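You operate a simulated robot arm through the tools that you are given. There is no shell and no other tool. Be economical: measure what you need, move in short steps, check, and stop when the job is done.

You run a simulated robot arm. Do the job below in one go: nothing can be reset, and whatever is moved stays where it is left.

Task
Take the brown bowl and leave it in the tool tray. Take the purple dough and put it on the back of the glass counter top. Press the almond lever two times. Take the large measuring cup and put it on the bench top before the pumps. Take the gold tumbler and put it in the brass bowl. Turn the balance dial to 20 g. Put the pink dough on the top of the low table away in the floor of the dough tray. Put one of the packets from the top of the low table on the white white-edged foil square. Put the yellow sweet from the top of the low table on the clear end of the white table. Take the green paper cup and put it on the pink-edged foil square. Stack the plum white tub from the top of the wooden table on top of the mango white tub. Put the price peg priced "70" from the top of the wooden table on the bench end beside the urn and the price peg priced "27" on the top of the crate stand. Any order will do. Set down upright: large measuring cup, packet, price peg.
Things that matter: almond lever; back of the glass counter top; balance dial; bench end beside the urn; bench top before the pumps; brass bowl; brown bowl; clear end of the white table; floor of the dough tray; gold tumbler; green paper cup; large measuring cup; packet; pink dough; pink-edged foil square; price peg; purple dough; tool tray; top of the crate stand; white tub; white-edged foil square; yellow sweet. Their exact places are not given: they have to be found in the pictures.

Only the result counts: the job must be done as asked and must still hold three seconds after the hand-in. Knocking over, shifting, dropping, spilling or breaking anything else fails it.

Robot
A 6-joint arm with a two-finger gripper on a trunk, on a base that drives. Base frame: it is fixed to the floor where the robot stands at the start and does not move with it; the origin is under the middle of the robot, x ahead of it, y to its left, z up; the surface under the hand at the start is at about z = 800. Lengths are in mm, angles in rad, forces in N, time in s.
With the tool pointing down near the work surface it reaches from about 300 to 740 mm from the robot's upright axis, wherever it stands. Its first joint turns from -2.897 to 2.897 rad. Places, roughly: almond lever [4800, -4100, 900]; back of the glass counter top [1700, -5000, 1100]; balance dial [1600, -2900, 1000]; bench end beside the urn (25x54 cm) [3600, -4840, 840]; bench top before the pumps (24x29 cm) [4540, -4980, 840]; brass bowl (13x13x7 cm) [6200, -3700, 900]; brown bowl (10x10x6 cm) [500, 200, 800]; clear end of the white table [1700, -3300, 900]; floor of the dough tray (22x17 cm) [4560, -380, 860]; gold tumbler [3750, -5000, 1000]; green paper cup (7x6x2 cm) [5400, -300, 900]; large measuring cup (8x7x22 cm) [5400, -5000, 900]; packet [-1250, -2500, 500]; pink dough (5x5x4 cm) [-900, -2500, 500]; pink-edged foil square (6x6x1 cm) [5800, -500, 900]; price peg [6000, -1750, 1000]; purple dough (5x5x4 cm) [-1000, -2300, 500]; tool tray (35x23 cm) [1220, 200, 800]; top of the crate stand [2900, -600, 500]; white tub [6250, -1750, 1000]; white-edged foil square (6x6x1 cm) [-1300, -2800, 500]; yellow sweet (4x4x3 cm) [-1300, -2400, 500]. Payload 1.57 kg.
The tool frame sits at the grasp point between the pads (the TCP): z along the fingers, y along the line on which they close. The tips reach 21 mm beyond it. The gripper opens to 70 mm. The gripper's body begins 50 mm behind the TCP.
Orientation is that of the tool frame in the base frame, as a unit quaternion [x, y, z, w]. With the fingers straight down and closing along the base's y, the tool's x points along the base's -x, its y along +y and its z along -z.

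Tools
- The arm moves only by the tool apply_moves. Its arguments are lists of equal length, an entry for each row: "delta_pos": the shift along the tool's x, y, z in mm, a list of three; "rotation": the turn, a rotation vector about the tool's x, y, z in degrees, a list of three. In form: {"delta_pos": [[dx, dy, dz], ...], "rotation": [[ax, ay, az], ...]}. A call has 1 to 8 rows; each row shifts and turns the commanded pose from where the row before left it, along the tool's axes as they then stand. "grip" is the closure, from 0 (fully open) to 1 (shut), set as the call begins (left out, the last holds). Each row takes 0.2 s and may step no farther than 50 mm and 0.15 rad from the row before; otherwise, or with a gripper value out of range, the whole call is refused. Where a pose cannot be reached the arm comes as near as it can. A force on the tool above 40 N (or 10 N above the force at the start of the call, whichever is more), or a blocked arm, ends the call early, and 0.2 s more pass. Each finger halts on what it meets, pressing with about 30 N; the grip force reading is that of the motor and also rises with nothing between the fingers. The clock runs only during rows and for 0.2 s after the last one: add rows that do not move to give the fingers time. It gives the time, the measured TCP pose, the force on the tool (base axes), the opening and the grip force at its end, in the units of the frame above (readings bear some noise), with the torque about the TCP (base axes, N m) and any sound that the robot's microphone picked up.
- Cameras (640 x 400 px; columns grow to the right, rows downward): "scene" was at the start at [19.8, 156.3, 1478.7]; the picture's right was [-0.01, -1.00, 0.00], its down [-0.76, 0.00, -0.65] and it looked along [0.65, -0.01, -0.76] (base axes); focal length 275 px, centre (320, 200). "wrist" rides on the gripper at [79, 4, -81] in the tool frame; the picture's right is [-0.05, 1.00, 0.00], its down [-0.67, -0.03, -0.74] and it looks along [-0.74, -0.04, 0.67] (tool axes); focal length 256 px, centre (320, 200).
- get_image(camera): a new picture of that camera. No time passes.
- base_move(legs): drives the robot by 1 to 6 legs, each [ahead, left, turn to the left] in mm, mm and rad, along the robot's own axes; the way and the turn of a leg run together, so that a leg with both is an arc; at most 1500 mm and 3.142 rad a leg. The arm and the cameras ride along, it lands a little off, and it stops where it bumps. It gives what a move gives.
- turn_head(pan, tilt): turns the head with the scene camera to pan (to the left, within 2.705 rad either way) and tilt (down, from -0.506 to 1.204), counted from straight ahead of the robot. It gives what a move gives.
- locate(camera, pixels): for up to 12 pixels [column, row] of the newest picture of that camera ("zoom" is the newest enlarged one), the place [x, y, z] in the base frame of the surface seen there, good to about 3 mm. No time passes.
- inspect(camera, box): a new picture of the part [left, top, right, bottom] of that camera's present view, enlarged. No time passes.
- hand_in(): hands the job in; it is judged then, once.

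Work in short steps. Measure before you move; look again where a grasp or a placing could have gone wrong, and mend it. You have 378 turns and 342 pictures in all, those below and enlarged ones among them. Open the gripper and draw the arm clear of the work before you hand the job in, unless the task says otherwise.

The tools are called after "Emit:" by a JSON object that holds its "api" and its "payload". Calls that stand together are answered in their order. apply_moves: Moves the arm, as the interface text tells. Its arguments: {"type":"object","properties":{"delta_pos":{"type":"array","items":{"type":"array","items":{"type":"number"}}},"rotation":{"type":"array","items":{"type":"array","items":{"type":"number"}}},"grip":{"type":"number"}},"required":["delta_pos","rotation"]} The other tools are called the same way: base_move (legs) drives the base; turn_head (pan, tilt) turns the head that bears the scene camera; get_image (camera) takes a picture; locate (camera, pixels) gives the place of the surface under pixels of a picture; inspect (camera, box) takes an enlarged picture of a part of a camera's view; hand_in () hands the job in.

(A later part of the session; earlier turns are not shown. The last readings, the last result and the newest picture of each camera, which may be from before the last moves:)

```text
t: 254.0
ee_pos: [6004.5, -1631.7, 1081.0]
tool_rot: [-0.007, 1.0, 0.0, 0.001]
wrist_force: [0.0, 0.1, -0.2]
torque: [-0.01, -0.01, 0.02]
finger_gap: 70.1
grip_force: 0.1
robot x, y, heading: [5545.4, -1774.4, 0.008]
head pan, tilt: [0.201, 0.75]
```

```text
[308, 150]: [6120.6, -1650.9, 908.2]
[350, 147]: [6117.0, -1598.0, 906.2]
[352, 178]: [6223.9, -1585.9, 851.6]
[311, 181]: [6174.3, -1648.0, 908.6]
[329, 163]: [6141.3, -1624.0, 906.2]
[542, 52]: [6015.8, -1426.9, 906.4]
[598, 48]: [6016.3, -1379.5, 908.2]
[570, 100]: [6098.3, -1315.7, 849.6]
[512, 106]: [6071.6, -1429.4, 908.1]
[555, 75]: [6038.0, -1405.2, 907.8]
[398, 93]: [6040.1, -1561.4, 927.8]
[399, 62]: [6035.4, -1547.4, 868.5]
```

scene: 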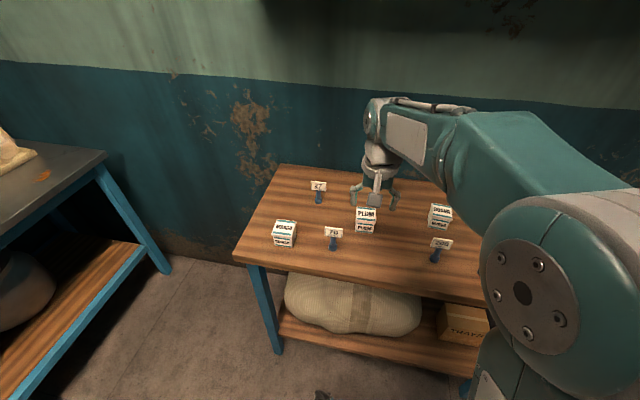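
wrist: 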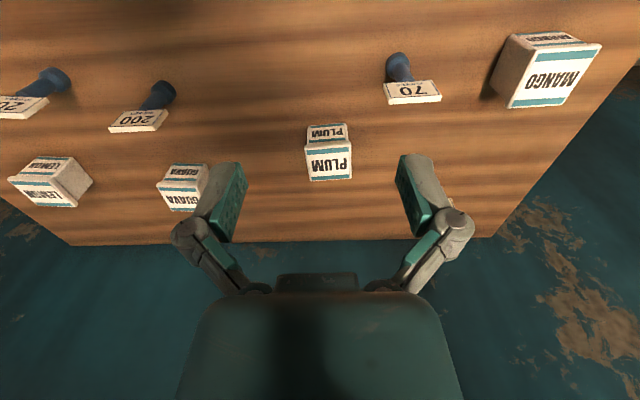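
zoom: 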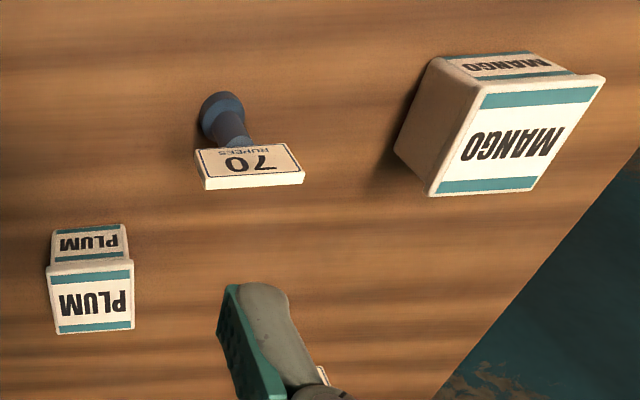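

Plum tub centre (6147,-1624), lid 55 mm, yaw ≈3° ccw, top 908; mango centre (6044,-1403). I go above the plum tub.

Emit:
{"api": "apply_moves", "payload": {"delta_pos": [[-47, 2, 0], [-48, 2, 0], [-48, 2, 0], [0, 0, 45], [0, 0, 35], [0, 0, 0]], "rotation": [[0, 0, 0], [0, 0, 0], [0, 0, -2.5], [0, 0, 0], [0, 0, 0], [0, 0, 0]]}}

Emit:
{"api": "get_image", "payload": {"camera": "wrist"}}

```text
t: 255.4
ee_pos: [6150.7, -1623.5, 1002.5]
tool_rot: [-0.03, 1.0, 0.0, 0.001]
wrist_force: [-0.9, 0.0, 0.6]
torque: [-0.04, 0.01, 0.01]
finger_gap: 69.7
grip_force: 0.2
robot x, y, heading: [5545.3, -1776.7, 0.003]
head pan, tilt: [0.201, 0.75]
```

```text
237 pictures are left
```

wrist: 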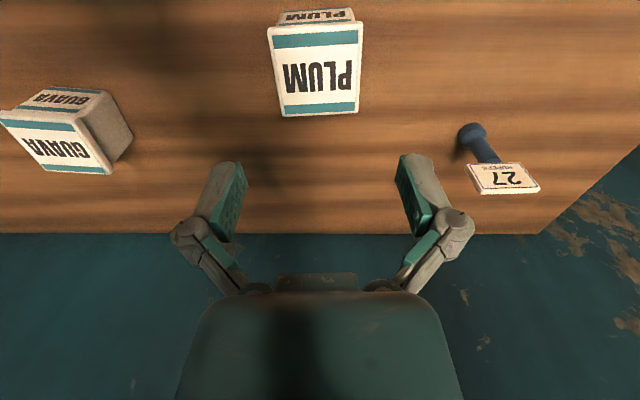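

Emit:
{"api": "locate", "payload": {"camera": "wrist", "pixels": [[272, 32], [358, 28], [355, 110], [285, 114], [315, 70], [278, 70], [357, 70]]}}

```text
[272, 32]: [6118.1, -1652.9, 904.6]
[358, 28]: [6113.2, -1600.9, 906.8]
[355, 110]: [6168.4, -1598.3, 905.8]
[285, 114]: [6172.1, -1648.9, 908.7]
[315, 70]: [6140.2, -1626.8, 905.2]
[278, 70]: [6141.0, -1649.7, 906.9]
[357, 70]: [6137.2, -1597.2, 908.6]
```

Centre (6143,-1625). I adjust and descend to z 889, then grip.

Emit:
{"api": "apply_moves", "payload": {"delta_pos": [[7.8, -1.3, 0], [0, 0, 40], [0, 0, 40], [0, 0, 33], [0, 0, 0]], "rotation": [[0, 0, 0], [0, 0, 0], [0, 0, 0], [0, 0, 0], [0, 0, 0]]}}

Emit:
{"api": "apply_moves", "payload": {"delta_pos": [[0, 0, 0], [0, 0, 0], [0, 0, 0]], "rotation": [[0, 0, 0], [0, 0, 0], [0, 0, 0]], "grip": 1}}

```text
t: 256.6
ee_pos: [6140.5, -1626.7, 889.3]
tool_rot: [-0.03, 1.0, 0.0, 0.0]
wrist_force: [0.0, -0.5, -0.2]
torque: [-0.01, 0.02, -0.03]
finger_gap: 70.0
grip_force: 0.0
robot x, y, heading: [5543.1, -1781.9, 0.012]
head pan, tilt: [0.201, 0.75]
```

```text
t: 257.4
ee_pos: [6142.3, -1626.0, 889.6]
tool_rot: [-0.03, 1.0, 0.001, 0.002]
wrist_force: [-1.6, 1.5, 16.5]
torque: [0.16, 0.29, -0.01]
finger_gap: 56.5
grip_force: 29.9
robot x, y, heading: [5542.7, -1780.4, 0.009]
head pan, tilt: [0.201, 0.75]
```

Gripped (56.5 mm). I lift 150 mm and carry it above the mango tub.

Emit:
{"api": "apply_moves", "payload": {"delta_pos": [[0, 0, -50], [0, 0, -50], [0, 0, -50], [16.9, 45.7, 0], [16.9, 45.7, 0], [16.9, 45.7, 0], [16.9, 45.7, 0], [16.9, 45.7, 0]], "rotation": [[0, 0, 0], [0, 0, 0], [0, 0, 0], [0, 0, 0], [0, 0, 0], [0, 0, 0], [0, 0, 0], [0, 0, 0]]}}

Emit:
{"api": "get_image", "payload": {"camera": "scene"}}

Emit:
{"api": "get_image", "payload": {"camera": "wrist"}}

```text
t: 259.2
ee_pos: [6041.2, -1399.2, 1037.5]
tool_rot: [-0.028, 1.0, 0.001, 0.002]
wrist_force: [0.2, -0.1, -1.5]
torque: [-0.01, 0.02, -0.02]
finger_gap: 56.4
grip_force: 29.9
robot x, y, heading: [5546.3, -1777.7, 0.01]
head pan, tilt: [0.201, 0.75]
```

```text
236 pictures are left
```

scene: 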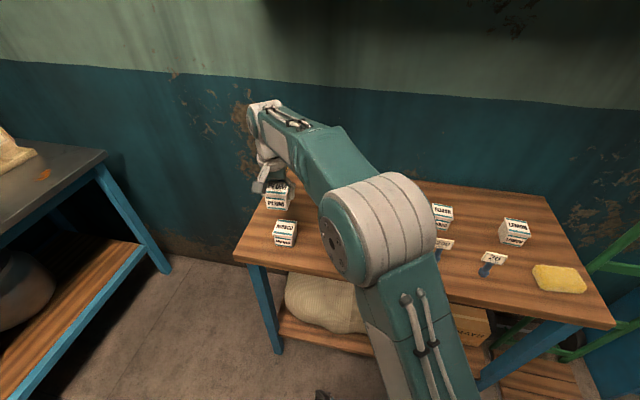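

```text
235 pictures are left
```

wrist: 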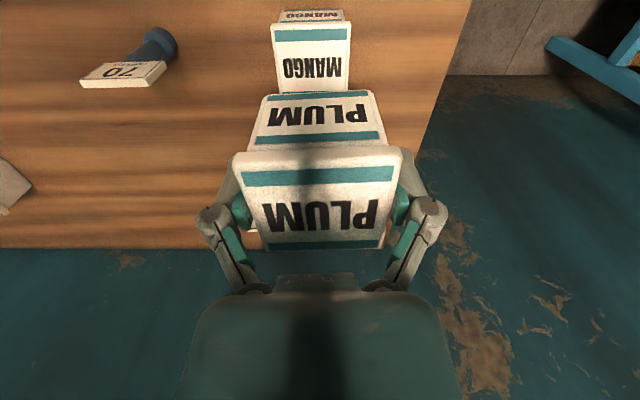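

I measure mango's top in this view for fine alignment.

Emit:
{"api": "locate", "payload": {"camera": "wrist", "pixels": [[275, 28], [348, 25], [279, 87], [346, 86], [312, 55], [276, 55], [348, 55]]}}

Emit:
{"api": "locate", "payload": {"camera": "scene", "pixels": [[277, 220], [297, 222], [273, 231], [296, 234], [285, 226]]}}

```text
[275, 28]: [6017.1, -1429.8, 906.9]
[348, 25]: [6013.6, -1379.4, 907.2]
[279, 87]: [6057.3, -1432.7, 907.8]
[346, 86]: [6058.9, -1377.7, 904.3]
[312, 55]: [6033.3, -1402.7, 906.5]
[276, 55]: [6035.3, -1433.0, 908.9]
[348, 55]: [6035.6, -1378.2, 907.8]
```

```text
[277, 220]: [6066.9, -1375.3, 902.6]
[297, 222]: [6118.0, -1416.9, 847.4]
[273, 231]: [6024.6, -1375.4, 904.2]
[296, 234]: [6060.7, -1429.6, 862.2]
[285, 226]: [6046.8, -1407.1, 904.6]
```

Target TCP (6042,-1404.5); release height ≈950. I lower.

Emit:
{"api": "apply_moves", "payload": {"delta_pos": [[-0.7, -5.3, 0], [0, 0, 40], [0, 0, 35], [0, 0, 9], [0, 0, 0]], "rotation": [[0, 0, 0], [0, 0, 0], [0, 0, 0], [0, 0, 0], [0, 0, 0]]}}

Emit:
{"api": "get_image", "payload": {"camera": "scene"}}

```text
t: 260.4
ee_pos: [6043.2, -1407.6, 953.8]
tool_rot: [-0.029, 1.0, 0.0, 0.001]
wrist_force: [-0.1, -0.6, -0.5]
torque: [0.01, -0.01, -0.03]
finger_gap: 56.5
grip_force: 30.2
robot x, y, heading: [5544.2, -1780.5, 0.007]
head pan, tilt: [0.201, 0.75]
```

```text
234 pictures are left
```

scene: 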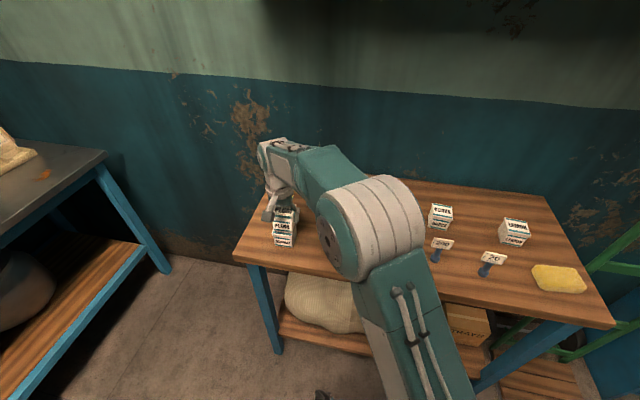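

Emit:
{"api": "apply_moves", "payload": {"delta_pos": [[0, 2, 2], [0, 0, 2], [0, 0, 0]], "rotation": [[0, 0, 0], [0, 0, 0], [0, 0, 0]]}}

Emit:
{"api": "inspect", "payload": {"camera": "scene", "box": [240, 180, 330, 260]}}

```text
t: 261.2
ee_pos: [6043.6, -1404.5, 949.0]
tool_rot: [-0.03, 1.0, 0.0, 0.0]
wrist_force: [-0.3, 0.5, -1.7]
torque: [0.02, 0.02, 0.03]
finger_gap: 56.3
grip_force: 29.9
robot x, y, heading: [5544.7, -1779.3, 0.007]
head pan, tilt: [0.201, 0.75]
```

```text
5.00 times, centred on (285, 220) of scene
```

zoom: 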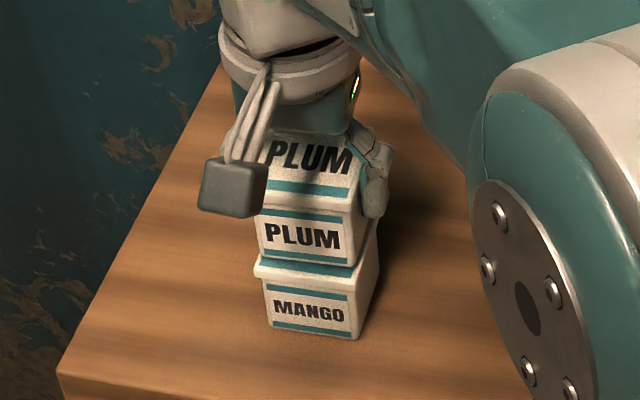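

Emit:
{"api": "apply_moves", "payload": {"delta_pos": [[0, 0, 1.5], [0, 0, 1.5], [0, 0, 0]], "rotation": [[0, 0, 0], [0, 0, 0], [0, 0, 0]]}}

```text
t: 262.0
ee_pos: [6043.8, -1404.4, 947.4]
tool_rot: [-0.03, 1.0, 0.0, 0.001]
wrist_force: [0.3, -0.1, -1.3]
torque: [0.01, -0.01, -0.03]
finger_gap: 56.4
grip_force: 30.6
robot x, y, heading: [5542.0, -1783.6, 0.009]
head pan, tilt: [0.201, 0.75]
```

Emit:
{"api": "apply_moves", "payload": {"delta_pos": [[0, 0, 1.5], [0, 0, 1.0], [0, 0, 0]], "rotation": [[0, 0, 0], [0, 0, 0], [0, 0, 0]]}}

Emit:
{"api": "inspect", "payload": {"camera": "scene", "box": [260, 200, 320, 250]}}

```text
t: 262.8
ee_pos: [6042.9, -1404.9, 945.9]
tool_rot: [-0.029, 1.0, 0.001, 0.002]
wrist_force: [-1.8, -2.4, 13.3]
torque: [-0.16, 0.11, -0.02]
finger_gap: 56.5
grip_force: 30.7
robot x, y, heading: [5545.3, -1776.8, 0.008]
head pan, tilt: [0.201, 0.75]
```

```text
8.00 times, centred on (290, 225) of scene
```

zoom: 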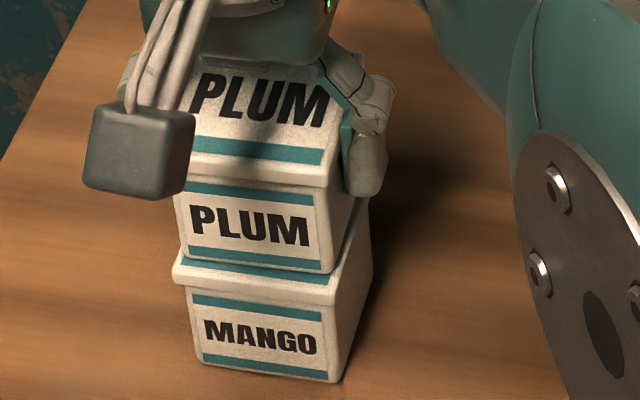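

Contact (13 N), well centred. I ease up 1 mm, release and rise.

Emit:
{"api": "apply_moves", "payload": {"delta_pos": [[0, 0, -1.5], [0, 0, 0]], "rotation": [[0, 0, 0], [0, 0, 0]]}}

Emit:
{"api": "apply_moves", "payload": {"delta_pos": [[0, 0, 0], [0, 0, 0], [0, 0, 0], [0, 0, -40], [0, 0, -45], [0, 0, -45], [0, 0, 0]], "rotation": [[0, 0, 0], [0, 0, 0], [0, 0, 0], [0, 0, 0], [0, 0, 0], [0, 0, 0], [0, 0, 0]], "grip": 0}}

Emit:
{"api": "get_image", "payload": {"camera": "wrist"}}

Emit:
{"api": "get_image", "payload": {"camera": "scene"}}

```text
t: 263.4
ee_pos: [6043.5, -1404.8, 947.2]
tool_rot: [-0.029, 1.0, 0.001, 0.001]
wrist_force: [-2.3, 0.5, 7.8]
torque: [0.1, -0.09, 0.03]
finger_gap: 56.3
grip_force: 30.4
robot x, y, heading: [5544.0, -1781.8, 0.008]
head pan, tilt: [0.201, 0.75]
```

```text
t: 265.0
ee_pos: [6045.3, -1404.6, 1076.9]
tool_rot: [-0.029, 1.0, 0.0, 0.001]
wrist_force: [-0.8, 0.2, -0.2]
torque: [0.03, 0.0, 0.02]
finger_gap: 70.0
grip_force: 0.2
robot x, y, heading: [5542.3, -1778.8, 0.008]
head pan, tilt: [0.201, 0.75]
```

```text
231 pictures are left
```

wrist: 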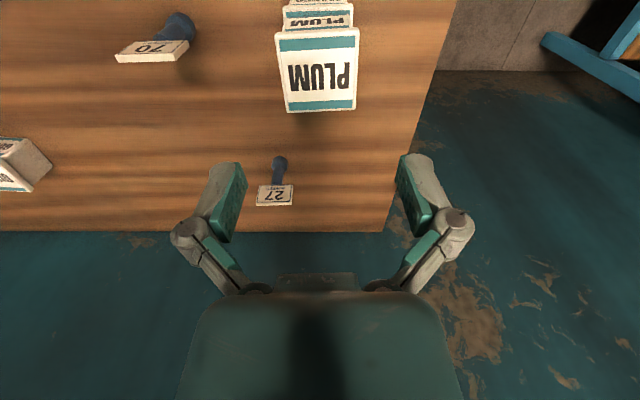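

```text
230 pictures are left
```

scene: 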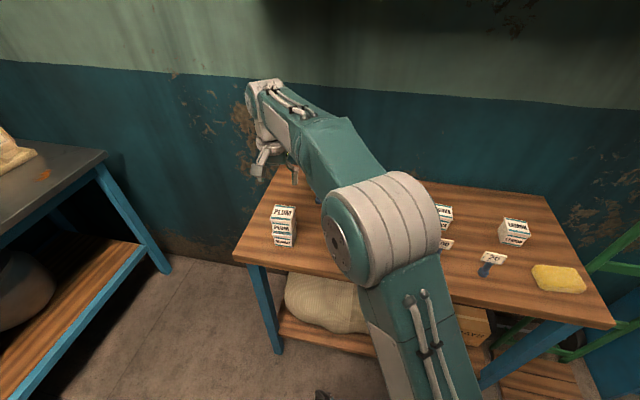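

Tubs are stacked. Next the peg "70": I zoom on it for its shape.

Emit:
{"api": "inspect", "payload": {"camera": "wrist", "box": [90, 0, 220, 80]}}

Emit:
{"api": "locate", "payload": {"camera": "zoom", "pixels": [[145, 230], [300, 305], [470, 225], [420, 110], [455, 85], [140, 290], [420, 305], [465, 200], [440, 160], [340, 195], [480, 150]]}}

```text
4.92 times, centred on (155, 40) of wrist
```

zoom: 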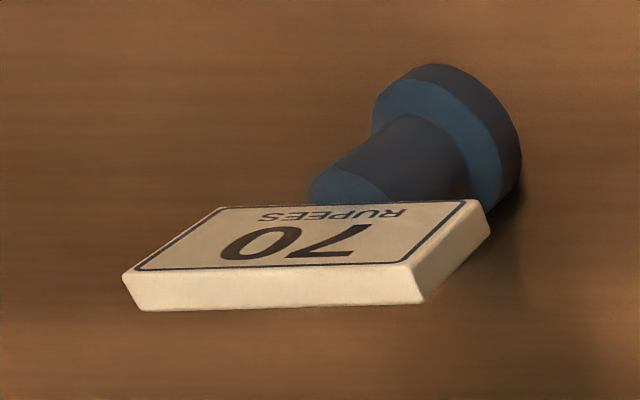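

```text
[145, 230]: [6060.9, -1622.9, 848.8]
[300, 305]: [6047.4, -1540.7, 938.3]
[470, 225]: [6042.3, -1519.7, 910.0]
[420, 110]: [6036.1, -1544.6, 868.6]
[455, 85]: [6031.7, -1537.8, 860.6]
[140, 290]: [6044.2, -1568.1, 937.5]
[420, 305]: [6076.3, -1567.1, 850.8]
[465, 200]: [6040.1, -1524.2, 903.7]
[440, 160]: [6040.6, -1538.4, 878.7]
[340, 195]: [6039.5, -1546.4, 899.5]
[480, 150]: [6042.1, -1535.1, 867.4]
```

The sign is a vertical plate (8 mm thick, z 903–938, y -1568…-1520, x≈6043). I'll grip the plate with the fingers closing along x: move above and yaw 89°.

Emit:
{"api": "apply_moves", "payload": {"delta_pos": [[3.3, -46.5, 0], [3.3, -46.5, 0], [3.3, -46.5, 0], [0, 0, 0], [0, 0, 0], [0, 0, 0], [0, 0, 0], [0, 0, 0]], "rotation": [[0, 0, 0], [0, 0, 0], [0, 0, 0], [0, 0, -8.1], [0, 0, -8.1], [0, 0, -8.1], [0, 0, -8.1], [0, 0, -8.1]], "grip": 0.3}}

Emit:
{"api": "apply_moves", "payload": {"delta_pos": [[0, 0, 0], [0, 0, 0], [0, 0, 0], [0, 0, 0], [0, 0, 0], [0, 0, 0], [0, 0, 40], [0, 0, 0]], "rotation": [[0, 0, -8.1], [0, 0, -8.1], [0, 0, -8.1], [0, 0, -8.1], [0, 0, -8.1], [0, 0, -8.0], [0, 0, 0], [0, 0, 0]]}}

Emit:
{"api": "get_image", "payload": {"camera": "wrist"}}

Emit:
{"api": "get_image", "payload": {"camera": "scene"}}

```text
t: 266.8
ee_pos: [6041.7, -1545.8, 1075.5]
tool_rot: [-0.375, 0.927, 0.0, 0.001]
wrist_force: [0.5, 0.6, -0.2]
torque: [0.0, 0.02, 0.0]
finger_gap: 49.0
grip_force: 0.1
robot x, y, heading: [5544.2, -1779.3, 0.001]
head pan, tilt: [0.201, 0.75]
```

```text
t: 268.6
ee_pos: [6042.6, -1546.8, 1037.4]
tool_rot: [0.722, -0.692, 0.0, -0.001]
wrist_force: [0.5, 0.6, 0.9]
torque: [0.03, 0.03, 0.01]
finger_gap: 48.8
grip_force: 0.1
robot x, y, heading: [5543.7, -1782.0, 0.009]
head pan, tilt: [0.201, 0.75]
```

```text
228 pictures are left
```

wrist: 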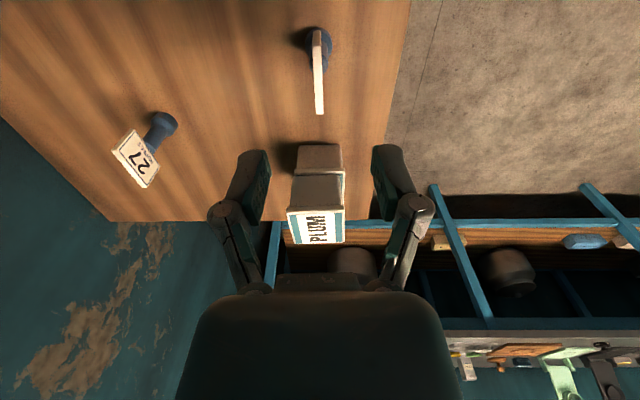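

```text
227 pictures are left
```

scene: 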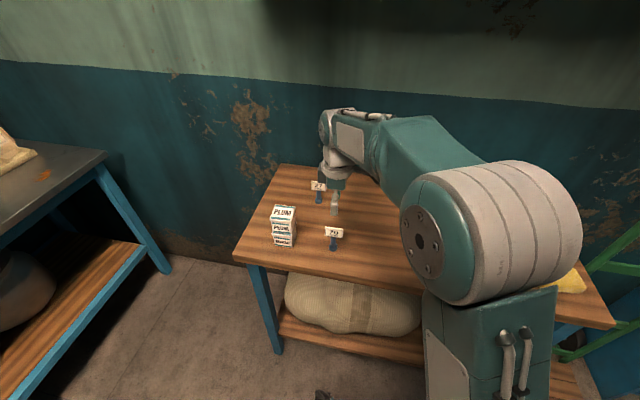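

I locate the plate's top edge and fine-align.

Emit:
{"api": "locate", "payload": {"camera": "wrist", "pixels": [[316, 36], [317, 60], [319, 85], [320, 108], [323, 70], [327, 60]]}}

```text
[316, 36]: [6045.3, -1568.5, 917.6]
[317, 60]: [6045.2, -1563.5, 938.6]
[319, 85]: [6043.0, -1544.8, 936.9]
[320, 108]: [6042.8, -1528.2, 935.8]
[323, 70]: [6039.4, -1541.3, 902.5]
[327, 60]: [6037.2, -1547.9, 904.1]
```

Aligned. I descend to TCP z 924 and close on the plate.

Emit:
{"api": "apply_moves", "payload": {"delta_pos": [[0, 0, 40], [0, 0, 40], [0, 0, 33], [0, 0, 0]], "rotation": [[0, 0, 0], [0, 0, 0], [0, 0, 0], [0, 0, 0]]}}

Emit:
{"api": "apply_moves", "payload": {"delta_pos": [[0, 0, 0], [0, 0, 0], [0, 0, 0]], "rotation": [[0, 0, 0], [0, 0, 0], [0, 0, 0]], "grip": 1}}

Emit:
{"api": "get_image", "payload": {"camera": "wrist"}}

```text
t: 269.6
ee_pos: [6043.5, -1545.5, 922.4]
tool_rot: [0.722, -0.692, 0.001, -0.001]
wrist_force: [0.0, 0.3, 0.2]
torque: [-0.03, 0.0, 0.01]
finger_gap: 49.1
grip_force: 0.1
robot x, y, heading: [5547.6, -1780.3, 0.007]
head pan, tilt: [0.201, 0.75]
```

```text
t: 270.4
ee_pos: [6043.1, -1545.9, 925.2]
tool_rot: [0.721, -0.693, 0.0, -0.001]
wrist_force: [0.3, -0.2, 11.2]
torque: [-0.07, 0.04, 0.0]
finger_gap: 5.8
grip_force: 29.9
robot x, y, heading: [5543.3, -1781.3, 0.003]
head pan, tilt: [0.201, 0.75]
```

```text
226 pictures are left
```

wrist: 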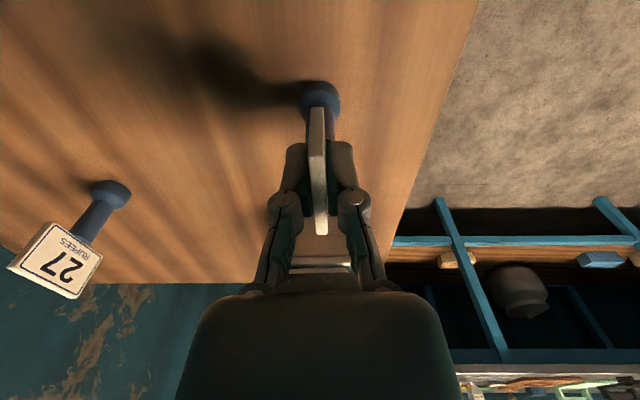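

Gripped (5.8 mm plate). I lift it, check, and retract.

Emit:
{"api": "apply_moves", "payload": {"delta_pos": [[0, 0, -40], [0, 0, -45], [0, 0, -45], [0, 0, -45], [0, 0, -45], [0, 45, 0], [0, 45, 0], [0, 0, 0]], "rotation": [[0, 0, 0], [0, 0, 0], [0, 0, 0], [0, 0, 0], [0, 0, 0], [0, 0, 0], [0, 0, 0], [0, 0, 0]]}}

Emit:
{"api": "get_image", "payload": {"camera": "wrist"}}

Emit:
{"api": "get_image", "payload": {"camera": "scene"}}

```text
t: 272.2
ee_pos: [5953.7, -1548.3, 1144.6]
tool_rot: [0.722, -0.692, 0.001, -0.001]
wrist_force: [0.1, -0.4, 0.0]
torque: [-0.01, 0.03, -0.06]
finger_gap: 6.1
grip_force: 30.3
robot x, y, heading: [5538.8, -1778.9, 0.011]
head pan, tilt: [0.201, 0.75]
```

```text
225 pictures are left
```

wrist: 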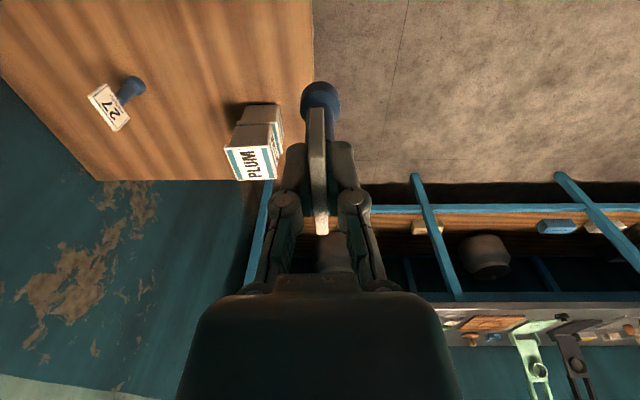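

```text
224 pictures are left
```

scene: 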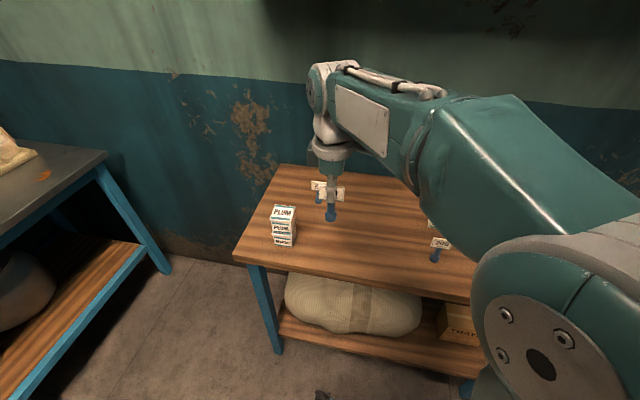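

Peg 70 held upright. I drive out of the room via y≈-3430 and into the aisle.

Emit:
{"api": "base_move", "payload": {"legs": [[-850, 0, 0], [0, 0, -1.58], [1350, 0, 0], [300, 0, 0], [0, 0, -1.571]]}}

Emit:
{"api": "turn_head", "payload": {"pan": 0.3, "tilt": 0.5}}

Emit:
{"api": "get_image", "payload": {"camera": "scene"}}

```text
t: 292.5
ee_pos: [4334.3, -3713.5, 1145.3]
tool_rot: [0.67, 0.743, 0.0, -0.001]
wrist_force: [0.5, 0.3, -0.7]
torque: [0.04, 0.0, -0.01]
finger_gap: 6.3
grip_force: 30.4
robot x, y, heading: [4727.6, -3458.5, -3.072]
head pan, tilt: [0.201, 0.75]
```

```text
t: 293.2
ee_pos: [4334.4, -3711.6, 1144.4]
tool_rot: [0.67, 0.742, 0.0, -0.001]
wrist_force: [-0.8, 0.5, -1.1]
torque: [-0.01, 0.01, 0.0]
finger_gap: 6.0
grip_force: 30.0
robot x, y, heading: [4727.5, -3457.9, -3.069]
head pan, tilt: [0.3, 0.499]
```

```text
223 pictures are left
```

scene: 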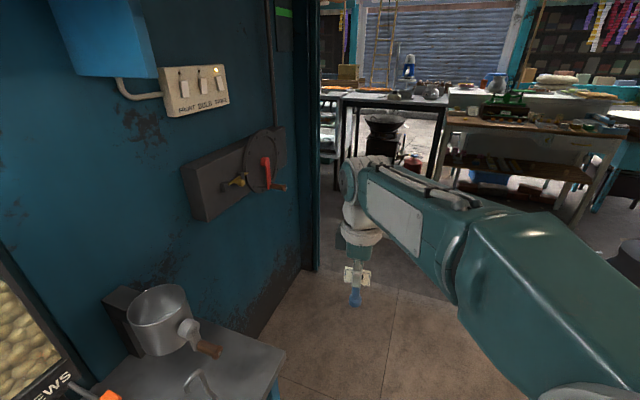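

Emit:
{"api": "base_move", "payload": {"legs": [[0, 0, -0.072], [1100, 0, 0], [1050, 0, 0], [0, 0, 1.571], [900, 0, 0]]}}

Emit:
{"api": "turn_head", "payload": {"pan": 0.5, "tilt": 0.4}}

Emit:
{"api": "get_image", "payload": {"camera": "scene"}}

```text
t: 312.5
ee_pos: [2825.9, -4733.1, 1145.2]
tool_rot: [-0.025, 1.0, 0.0, 0.0]
wrist_force: [1.1, 1.0, 0.2]
torque: [0.02, -0.02, 0.0]
finger_gap: 6.0
grip_force: 30.1
robot x, y, heading: [2592.3, -4327.0, -1.555]
head pan, tilt: [0.3, 0.499]
```

```text
t: 313.2
ee_pos: [2824.6, -4732.4, 1145.7]
tool_rot: [-0.025, 1.0, 0.0, 0.001]
wrist_force: [-0.8, -0.1, -0.2]
torque: [0.0, -0.01, -0.02]
finger_gap: 5.9
grip_force: 30.1
robot x, y, heading: [2587.7, -4323.0, -1.555]
head pan, tilt: [0.499, 0.4]
```

```text
222 pictures are left
```

scene: 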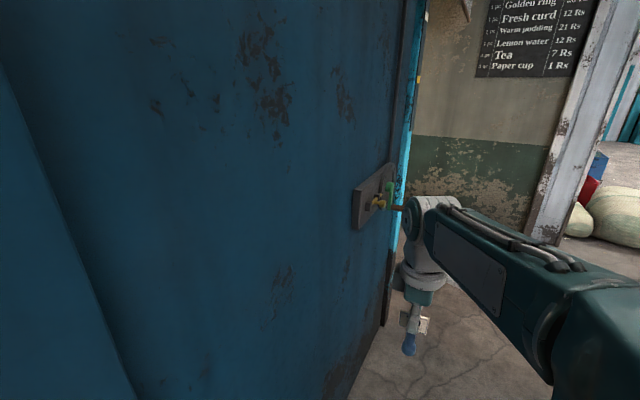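

I shift right a little for clearance and drive to y≈-5700 to look around the blue wall's end.

Emit:
{"api": "base_move", "payload": {"legs": [[0, -150, -0.016], [1400, 0, 0]]}}

Emit:
{"api": "turn_head", "payload": {"pan": 1.4, "tilt": 0.4}}

Emit:
{"api": "get_image", "payload": {"camera": "scene"}}

Emit:
{"api": "turn_head", "payload": {"pan": 0.5, "tilt": 0.4}}

Emit:
{"api": "get_image", "payload": {"camera": "scene"}}

```text
t: 321.2
ee_pos: [2660.3, -6140.3, 1144.7]
tool_rot: [-0.014, 1.0, -0.001, 0.001]
wrist_force: [0.1, 0.8, -0.3]
torque: [0.0, 0.0, -0.01]
finger_gap: 5.9
grip_force: 30.2
robot x, y, heading: [2437.6, -5724.0, -1.576]
head pan, tilt: [0.499, 0.4]
```

```text
t: 322.4
ee_pos: [2660.3, -6140.4, 1146.2]
tool_rot: [-0.014, 1.0, -0.001, 0.0]
wrist_force: [-0.1, 0.8, -0.9]
torque: [-0.02, 0.01, -0.03]
finger_gap: 6.3
grip_force: 30.7
robot x, y, heading: [2435.9, -5726.9, -1.577]
head pan, tilt: [1.4, 0.4]
```

```text
221 pictures are left
```

scene: 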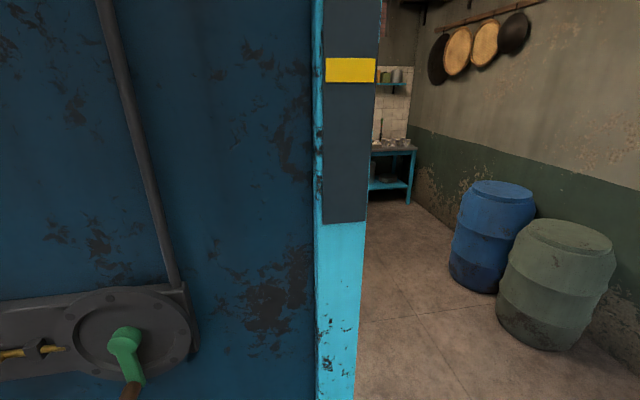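

```text
t: 323.6
ee_pos: [2660.2, -6140.2, 1147.0]
tool_rot: [-0.014, 1.0, 0.0, 0.001]
wrist_force: [0.2, 1.1, -0.3]
torque: [0.0, 0.0, -0.01]
finger_gap: 6.0
grip_force: 30.2
robot x, y, heading: [2433.2, -5728.5, -1.58]
head pan, tilt: [0.499, 0.4]
```

```text
220 pictures are left
```

scene: 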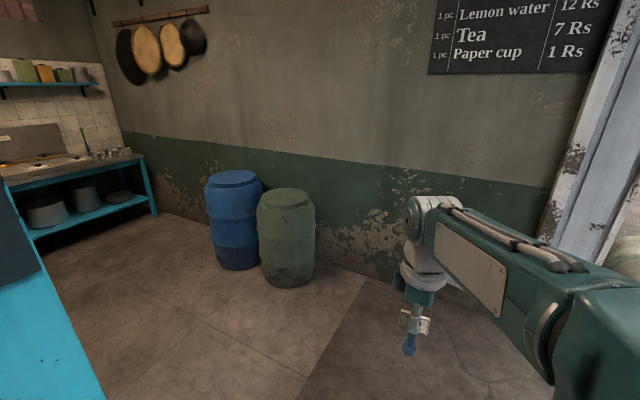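

Emit:
{"api": "locate", "payload": {"camera": "scene", "pixels": [[60, 380], [105, 390], [235, 270], [285, 285], [265, 265], [155, 215], [30, 240], [200, 330], [340, 300], [100, 160], [10, 185]]}}

```text
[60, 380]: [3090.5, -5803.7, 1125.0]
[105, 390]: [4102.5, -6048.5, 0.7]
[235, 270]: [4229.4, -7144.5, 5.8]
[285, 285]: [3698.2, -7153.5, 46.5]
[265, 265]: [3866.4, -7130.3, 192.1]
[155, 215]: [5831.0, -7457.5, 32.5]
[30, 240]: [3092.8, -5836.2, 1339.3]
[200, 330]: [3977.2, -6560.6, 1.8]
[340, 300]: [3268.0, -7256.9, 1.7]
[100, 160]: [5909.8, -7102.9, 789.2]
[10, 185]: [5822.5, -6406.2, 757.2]
```

Opening spans y -5836…-7130. I drive south to y≈-6450, then east into the room and look at the benches.

Emit:
{"api": "base_move", "payload": {"legs": [[720, 0, 0], [0, 0, 1.58], [1450, 0, 0], [0, 0, 1.571]]}}

Emit:
{"api": "turn_head", "payload": {"pan": 0.2, "tilt": 0.4}}

Emit:
{"api": "get_image", "payload": {"camera": "scene"}}

Emit:
{"api": "turn_head", "payload": {"pan": -0.7, "tilt": 0.4}}

Emit:
{"api": "get_image", "payload": {"camera": "scene"}}

```text
t: 342.1
ee_pos: [3661.6, -5992.8, 1145.6]
tool_rot: [0.999, 0.033, -0.001, -0.001]
wrist_force: [0.1, 0.1, -0.4]
torque: [0.0, 0.01, -0.01]
finger_gap: 5.9
grip_force: 30.3
robot x, y, heading: [3900.7, -6398.8, 1.602]
head pan, tilt: [0.499, 0.4]
```

```text
t: 342.9
ee_pos: [3663.2, -5991.9, 1145.8]
tool_rot: [0.999, 0.033, -0.001, -0.001]
wrist_force: [-0.4, 0.3, -1.3]
torque: [0.02, 0.0, -0.01]
finger_gap: 6.0
grip_force: 29.4
robot x, y, heading: [3899.1, -6397.3, 1.601]
head pan, tilt: [0.201, 0.4]
```

```text
219 pictures are left
```

scene: 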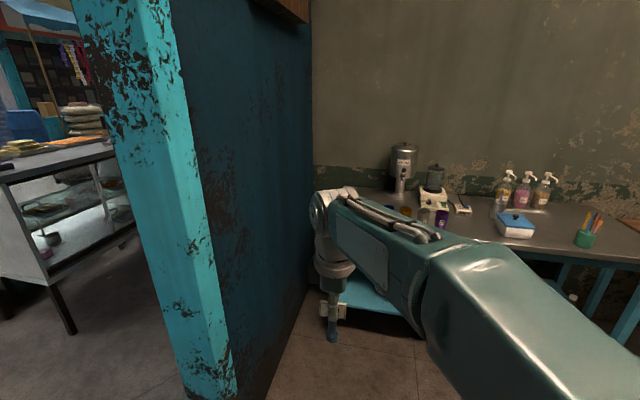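

```text
t: 344.1
ee_pos: [3662.5, -5992.1, 1145.1]
tool_rot: [0.999, 0.033, -0.001, -0.001]
wrist_force: [0.3, 0.6, -0.4]
torque: [-0.01, -0.02, 0.01]
finger_gap: 5.9
grip_force: 30.1
robot x, y, heading: [3903.4, -6399.0, 1.602]
head pan, tilt: [-0.7, 0.4]
```

```text
218 pictures are left
```

scene: 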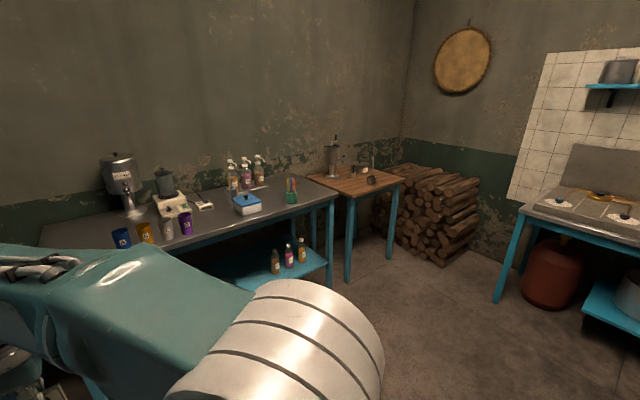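

Emit:
{"api": "inspect", "payload": {"camera": "scene", "box": [30, 140, 410, 260]}}

Emit:
{"api": "locate", "payload": {"camera": "scene", "pixels": [[330, 198], [146, 233], [122, 238], [168, 230], [186, 224], [332, 160], [372, 195], [300, 205], [245, 195], [250, 205], [340, 195]]}}

```text
1.68 times, centred on (220, 200) of scene
```

zoom: 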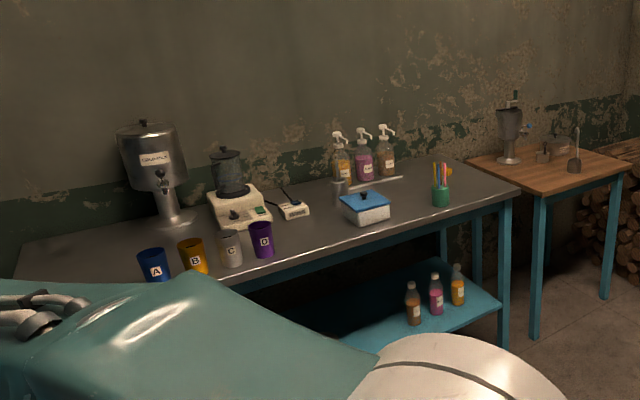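

```text
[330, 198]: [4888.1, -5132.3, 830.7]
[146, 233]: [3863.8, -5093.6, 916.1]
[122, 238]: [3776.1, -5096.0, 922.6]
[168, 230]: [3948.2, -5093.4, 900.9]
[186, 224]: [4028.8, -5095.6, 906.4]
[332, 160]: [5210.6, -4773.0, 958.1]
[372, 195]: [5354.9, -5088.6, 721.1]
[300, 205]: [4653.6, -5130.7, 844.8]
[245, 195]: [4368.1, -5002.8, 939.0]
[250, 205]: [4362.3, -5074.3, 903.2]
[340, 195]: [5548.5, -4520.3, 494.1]
```

Bench front y≈-5130, z≈840; clear left end beside the urn. I drive up to y≈-5500.

Emit:
{"api": "base_move", "payload": {"legs": [[0, 0, -0.031], [890, 0, 0]]}}

Emit:
{"api": "turn_head", "payload": {"pan": 0.1, "tilt": 0.7}}

Emit:
{"api": "get_image", "payload": {"camera": "scene"}}

Emit:
{"api": "get_image", "payload": {"camera": "wrist"}}

```text
t: 349.1
ee_pos: [3666.3, -5109.9, 1146.0]
tool_rot: [1.0, 0.021, -0.001, -0.001]
wrist_force: [1.0, 0.6, 0.0]
torque: [0.01, 0.02, -0.01]
finger_gap: 6.1
grip_force: 30.2
robot x, y, heading: [3900.4, -5520.9, 1.578]
head pan, tilt: [-0.7, 0.4]
```

```text
t: 350.2
ee_pos: [3668.4, -5109.1, 1146.0]
tool_rot: [1.0, 0.022, -0.001, -0.002]
wrist_force: [0.1, -0.1, 0.0]
torque: [-0.01, 0.04, -0.04]
finger_gap: 5.9
grip_force: 29.8
robot x, y, heading: [3896.0, -5521.5, 1.588]
head pan, tilt: [0.099, 0.7]
```

```text
216 pictures are left
```

scene: 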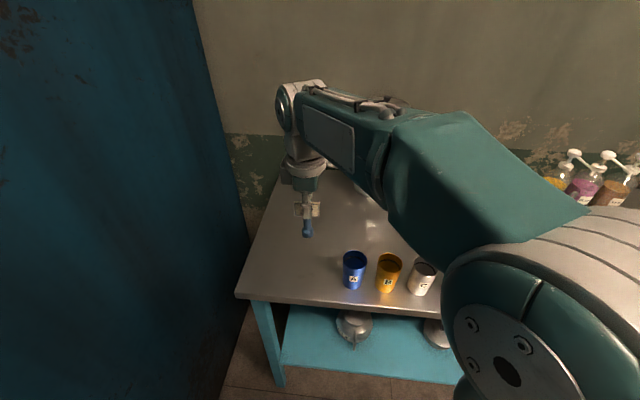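

```text
215 pictures are left
```

wrist: 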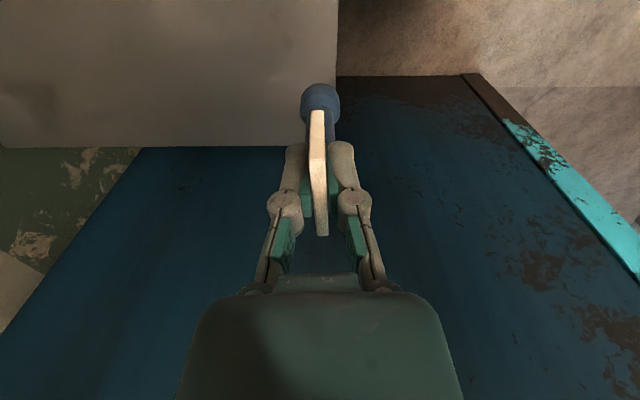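

Emit:
{"api": "locate", "payload": {"camera": "scene", "pixels": [[238, 294], [278, 200], [300, 255], [290, 240], [270, 270], [330, 215], [350, 195], [355, 262], [330, 270]]}}

Emit:
{"api": "locate", "payload": {"camera": "wrist", "pixels": [[318, 95], [200, 60], [260, 140], [30, 140], [330, 20]]}}

```text
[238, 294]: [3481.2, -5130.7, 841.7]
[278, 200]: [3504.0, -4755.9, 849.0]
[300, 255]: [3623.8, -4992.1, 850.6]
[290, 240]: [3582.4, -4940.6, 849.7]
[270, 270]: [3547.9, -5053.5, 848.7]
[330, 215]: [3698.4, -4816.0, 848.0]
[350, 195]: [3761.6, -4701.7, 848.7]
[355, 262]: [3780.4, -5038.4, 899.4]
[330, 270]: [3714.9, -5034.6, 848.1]
```

```text
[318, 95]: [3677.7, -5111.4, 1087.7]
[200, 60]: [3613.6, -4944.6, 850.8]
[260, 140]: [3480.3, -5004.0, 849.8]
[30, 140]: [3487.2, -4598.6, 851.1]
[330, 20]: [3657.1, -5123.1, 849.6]
```

Surface z 849. I place the peg at about (3600,-4930): move over, then down to ~935.

Emit:
{"api": "apply_moves", "payload": {"delta_pos": [[-15, -45.5, 0], [-15, -45.5, 0], [-15, -45.5, 0], [-16, -45.5, 0], [0, 0, 50], [0, 0, 50], [0, 0, 50], [0, 0, 45]], "rotation": [[0, 0, 0], [0, 0, 0], [0, 0, 0], [0, 0, 0], [0, 0, 0], [0, 0, 0], [0, 0, 0], [0, 0, 0]]}}

Emit:
{"api": "get_image", "payload": {"camera": "scene"}}

Emit:
{"api": "get_image", "payload": {"camera": "wrist"}}

```text
t: 352.1
ee_pos: [3598.1, -4930.0, 953.7]
tool_rot: [1.0, 0.022, 0.0, -0.001]
wrist_force: [0.5, -0.1, 0.3]
torque: [-0.01, 0.0, 0.01]
finger_gap: 6.1
grip_force: 30.1
robot x, y, heading: [3899.6, -5520.4, 1.582]
head pan, tilt: [0.099, 0.7]
```

```text
214 pictures are left
```

scene: 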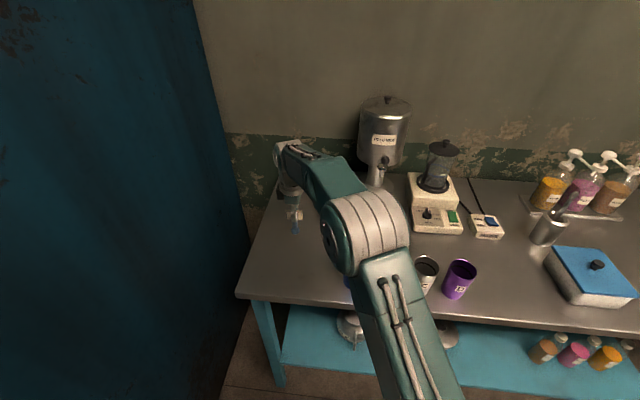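

```text
213 pictures are left
```

wrist: 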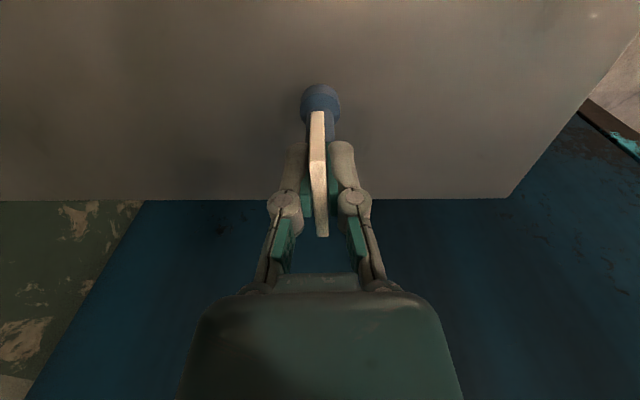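

Over the clear end. I lower gently to contact.

Emit:
{"api": "apply_moves", "payload": {"delta_pos": [[0, 0, 15], [0, 0, 8], [0, 0, 2], [0, 0, 2], [0, 0, 0]], "rotation": [[0, 0, 0], [0, 0, 0], [0, 0, 0], [0, 0, 0], [0, 0, 0]]}}

```text
t: 353.2
ee_pos: [3598.8, -4930.8, 925.9]
tool_rot: [1.0, 0.022, 0.0, -0.001]
wrist_force: [0.0, -0.6, -0.8]
torque: [0.01, -0.03, -0.02]
finger_gap: 6.2
grip_force: 30.0
robot x, y, heading: [3898.5, -5518.6, 1.58]
head pan, tilt: [0.099, 0.7]
```

Emit:
{"api": "apply_moves", "payload": {"delta_pos": [[0, 0, 1], [0, 0, 1], [0, 0, 0]], "rotation": [[0, 0, 0], [0, 0, 0], [0, 0, 0]]}}

Emit:
{"api": "inspect", "payload": {"camera": "wrist", "box": [240, 60, 400, 200]}}

```text
t: 354.1
ee_pos: [3599.3, -4929.5, 923.8]
tool_rot: [1.0, 0.021, -0.002, -0.003]
wrist_force: [-0.6, 0.7, 14.1]
torque: [0.02, 0.13, 0.03]
finger_gap: 5.8
grip_force: 30.1
robot x, y, heading: [3897.8, -5517.2, 1.583]
head pan, tilt: [0.099, 0.7]
```

```text
2.86 times, centred on (320, 130) of wrist
```

zoom: 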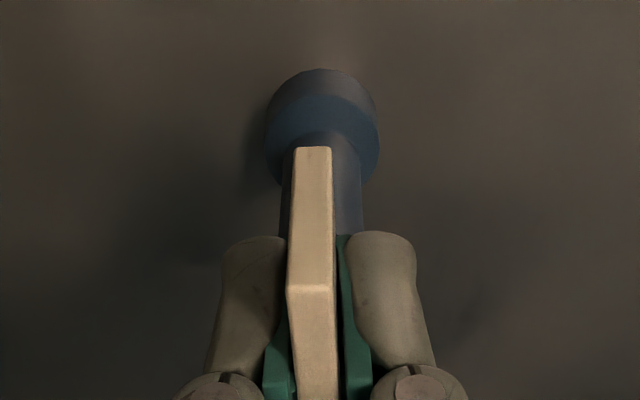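

Contact (14 N). I release and rise.

Emit:
{"api": "apply_moves", "payload": {"delta_pos": [[0, 0, -0.7], [0, 0, 0], [0, 0, 0]], "rotation": [[0, 0, 0], [0, 0, 0], [0, 0, 0]], "grip": 0.4}}

Emit:
{"api": "apply_moves", "payload": {"delta_pos": [[0, 0, -40], [0, 0, -45], [0, 0, -45], [0, 0, -45], [0, 0, -45]], "rotation": [[0, 0, 0], [0, 0, 0], [0, 0, 0], [0, 0, 0], [0, 0, 0]]}}

Emit:
{"api": "get_image", "payload": {"camera": "wrist"}}

Emit:
{"api": "get_image", "payload": {"camera": "scene"}}

```text
t: 354.9
ee_pos: [3597.9, -4930.2, 923.7]
tool_rot: [1.0, 0.022, 0.0, -0.001]
wrist_force: [0.3, 0.8, -0.8]
torque: [0.0, -0.03, 0.05]
finger_gap: 42.2
grip_force: 0.0
robot x, y, heading: [3896.8, -5519.3, 1.58]
head pan, tilt: [0.099, 0.7]
```

```text
t: 356.1
ee_pos: [3598.3, -4929.5, 1143.7]
tool_rot: [1.0, 0.021, 0.0, 0.0]
wrist_force: [0.5, -0.3, -0.3]
torque: [-0.04, 0.0, 0.01]
finger_gap: 42.2
grip_force: 0.0
robot x, y, heading: [3901.2, -5522.5, 1.579]
head pan, tilt: [0.099, 0.7]
```

```text
211 pictures are left
```

wrist: 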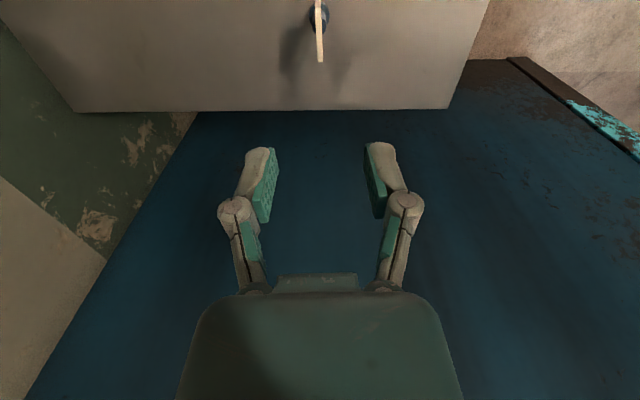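

```text
210 pictures are left
```

scene: 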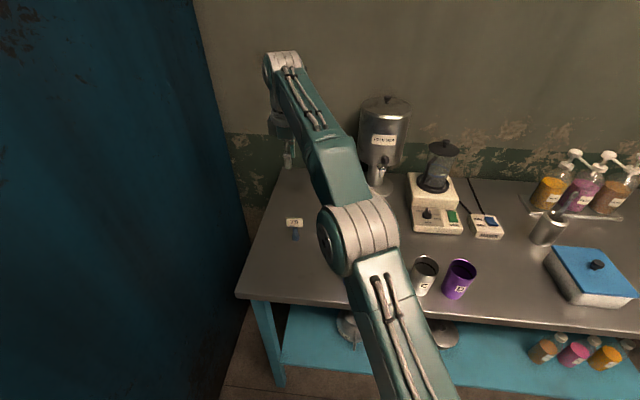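

Peg 70 stands on the bench end. I turn the wrist back to neutral while pulling back, before driving to the large measuring cup.

Emit:
{"api": "apply_moves", "payload": {"delta_pos": [[0, 45, 0], [0, 45, 0], [0, 45, 0], [0, 0, 0], [0, 0, 0], [0, 0, 0], [0, 0, 0], [0, 0, 0]], "rotation": [[0, 0, 0], [0, 0, 0], [0, 0, 0], [0, 0, 8.3], [0, 0, 8.3], [0, 0, 8.3], [0, 0, 8.3], [0, 0, 8.3]], "grip": 0}}

Emit:
{"api": "apply_moves", "payload": {"delta_pos": [[0, 0, 0], [0, 0, 0], [0, 0, 0], [0, 0, 0], [0, 0, 0], [0, 0, 0]], "rotation": [[0, 0, 8.3], [0, 0, 8.3], [0, 0, 8.3], [0, 0, 8.3], [0, 0, 8.3], [0, 0, 6.5]]}}

Emit:
{"api": "base_move", "payload": {"legs": [[-100, 0, 0], [0, -1400, 0]]}}

Emit:
{"api": "turn_head", "payload": {"pan": -0.1, "tilt": 0.6}}

Emit:
{"api": "get_image", "payload": {"camera": "scene"}}

```text
t: 357.9
ee_pos: [3604.3, -5066.0, 1142.5]
tool_rot: [0.942, -0.335, -0.001, 0.0]
wrist_force: [-0.3, 0.4, 0.7]
torque: [0.0, 0.04, 0.0]
finger_gap: 70.0
grip_force: 0.2
robot x, y, heading: [3896.6, -5519.0, 1.586]
head pan, tilt: [0.099, 0.7]
```

```text
t: 359.2
ee_pos: [3604.3, -5065.4, 1143.7]
tool_rot: [0.724, -0.689, -0.002, 0.0]
wrist_force: [-0.5, -0.5, -0.6]
torque: [0.06, 0.02, -0.01]
finger_gap: 69.9
grip_force: 0.1
robot x, y, heading: [3897.6, -5519.1, 1.577]
head pan, tilt: [0.099, 0.7]
```

```text
t: 367.0
ee_pos: [4995.5, -5149.0, 1142.6]
tool_rot: [0.73, -0.684, -0.001, -0.001]
wrist_force: [1.0, 0.1, 0.3]
torque: [0.01, 0.02, -0.05]
finger_gap: 70.0
grip_force: 0.0
robot x, y, heading: [5295.4, -5599.4, 1.593]
head pan, tilt: [0.099, 0.7]
```

```text
t: 367.7
ee_pos: [4997.0, -5149.6, 1142.3]
tool_rot: [0.73, -0.684, -0.002, 0.0]
wrist_force: [0.6, -0.6, -0.1]
torque: [-0.02, -0.02, 0.0]
finger_gap: 69.9
grip_force: 0.1
robot x, y, heading: [5293.9, -5600.5, 1.595]
head pan, tilt: [-0.099, 0.6]
```

```text
209 pictures are left
```

scene: 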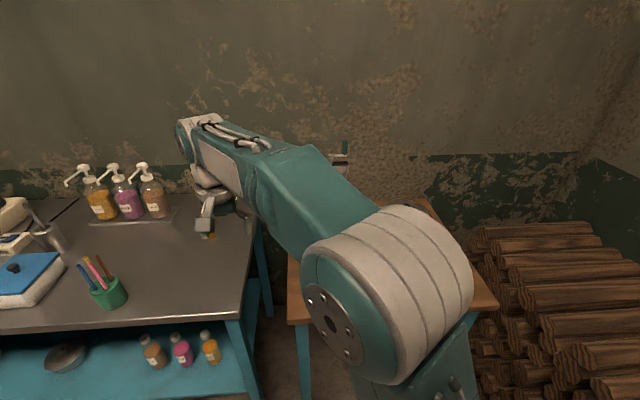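

The arm hides the wooden stand; I move it right and look with the wrist camera.

Emit:
{"api": "apply_moves", "payload": {"delta_pos": [[0, -48, 0], [0, -48, 0], [0, -48, 0], [0, -48, 0], [0, -48, 0], [0, -48, 0], [0, -48, 0], [0, -48, 0]], "rotation": [[0, 0, 0], [0, 0, 0], [0, 0, 0], [0, 0, 0], [0, 0, 0], [0, 0, 0], [0, 0, 0], [0, 0, 0]]}}

Emit:
{"api": "get_image", "payload": {"camera": "wrist"}}

Emit:
{"api": "get_image", "payload": {"camera": "scene"}}

```text
t: 369.5
ee_pos: [5380.9, -5123.3, 1142.7]
tool_rot: [0.73, -0.684, -0.002, 0.001]
wrist_force: [-0.2, 0.9, 0.8]
torque: [-0.02, 0.03, 0.04]
finger_gap: 70.1
grip_force: 0.1
robot x, y, heading: [5294.5, -5597.9, 1.595]
head pan, tilt: [-0.099, 0.6]
```

```text
208 pictures are left
```

wrist: 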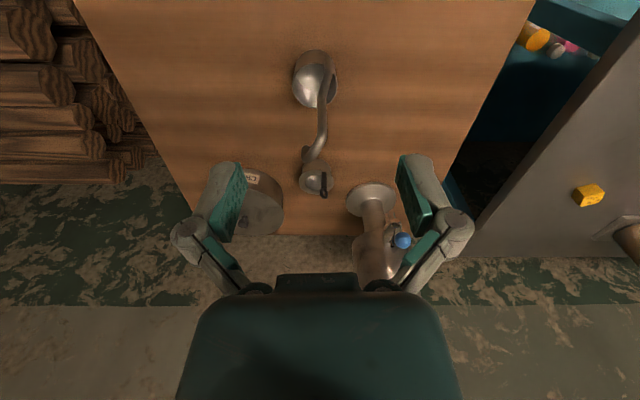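

```text
207 pictures are left
```

scene: 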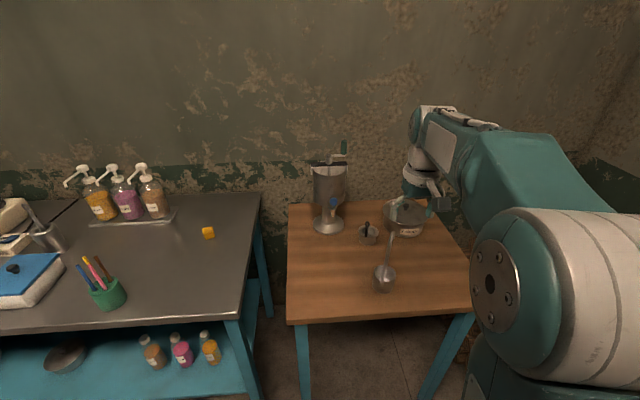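

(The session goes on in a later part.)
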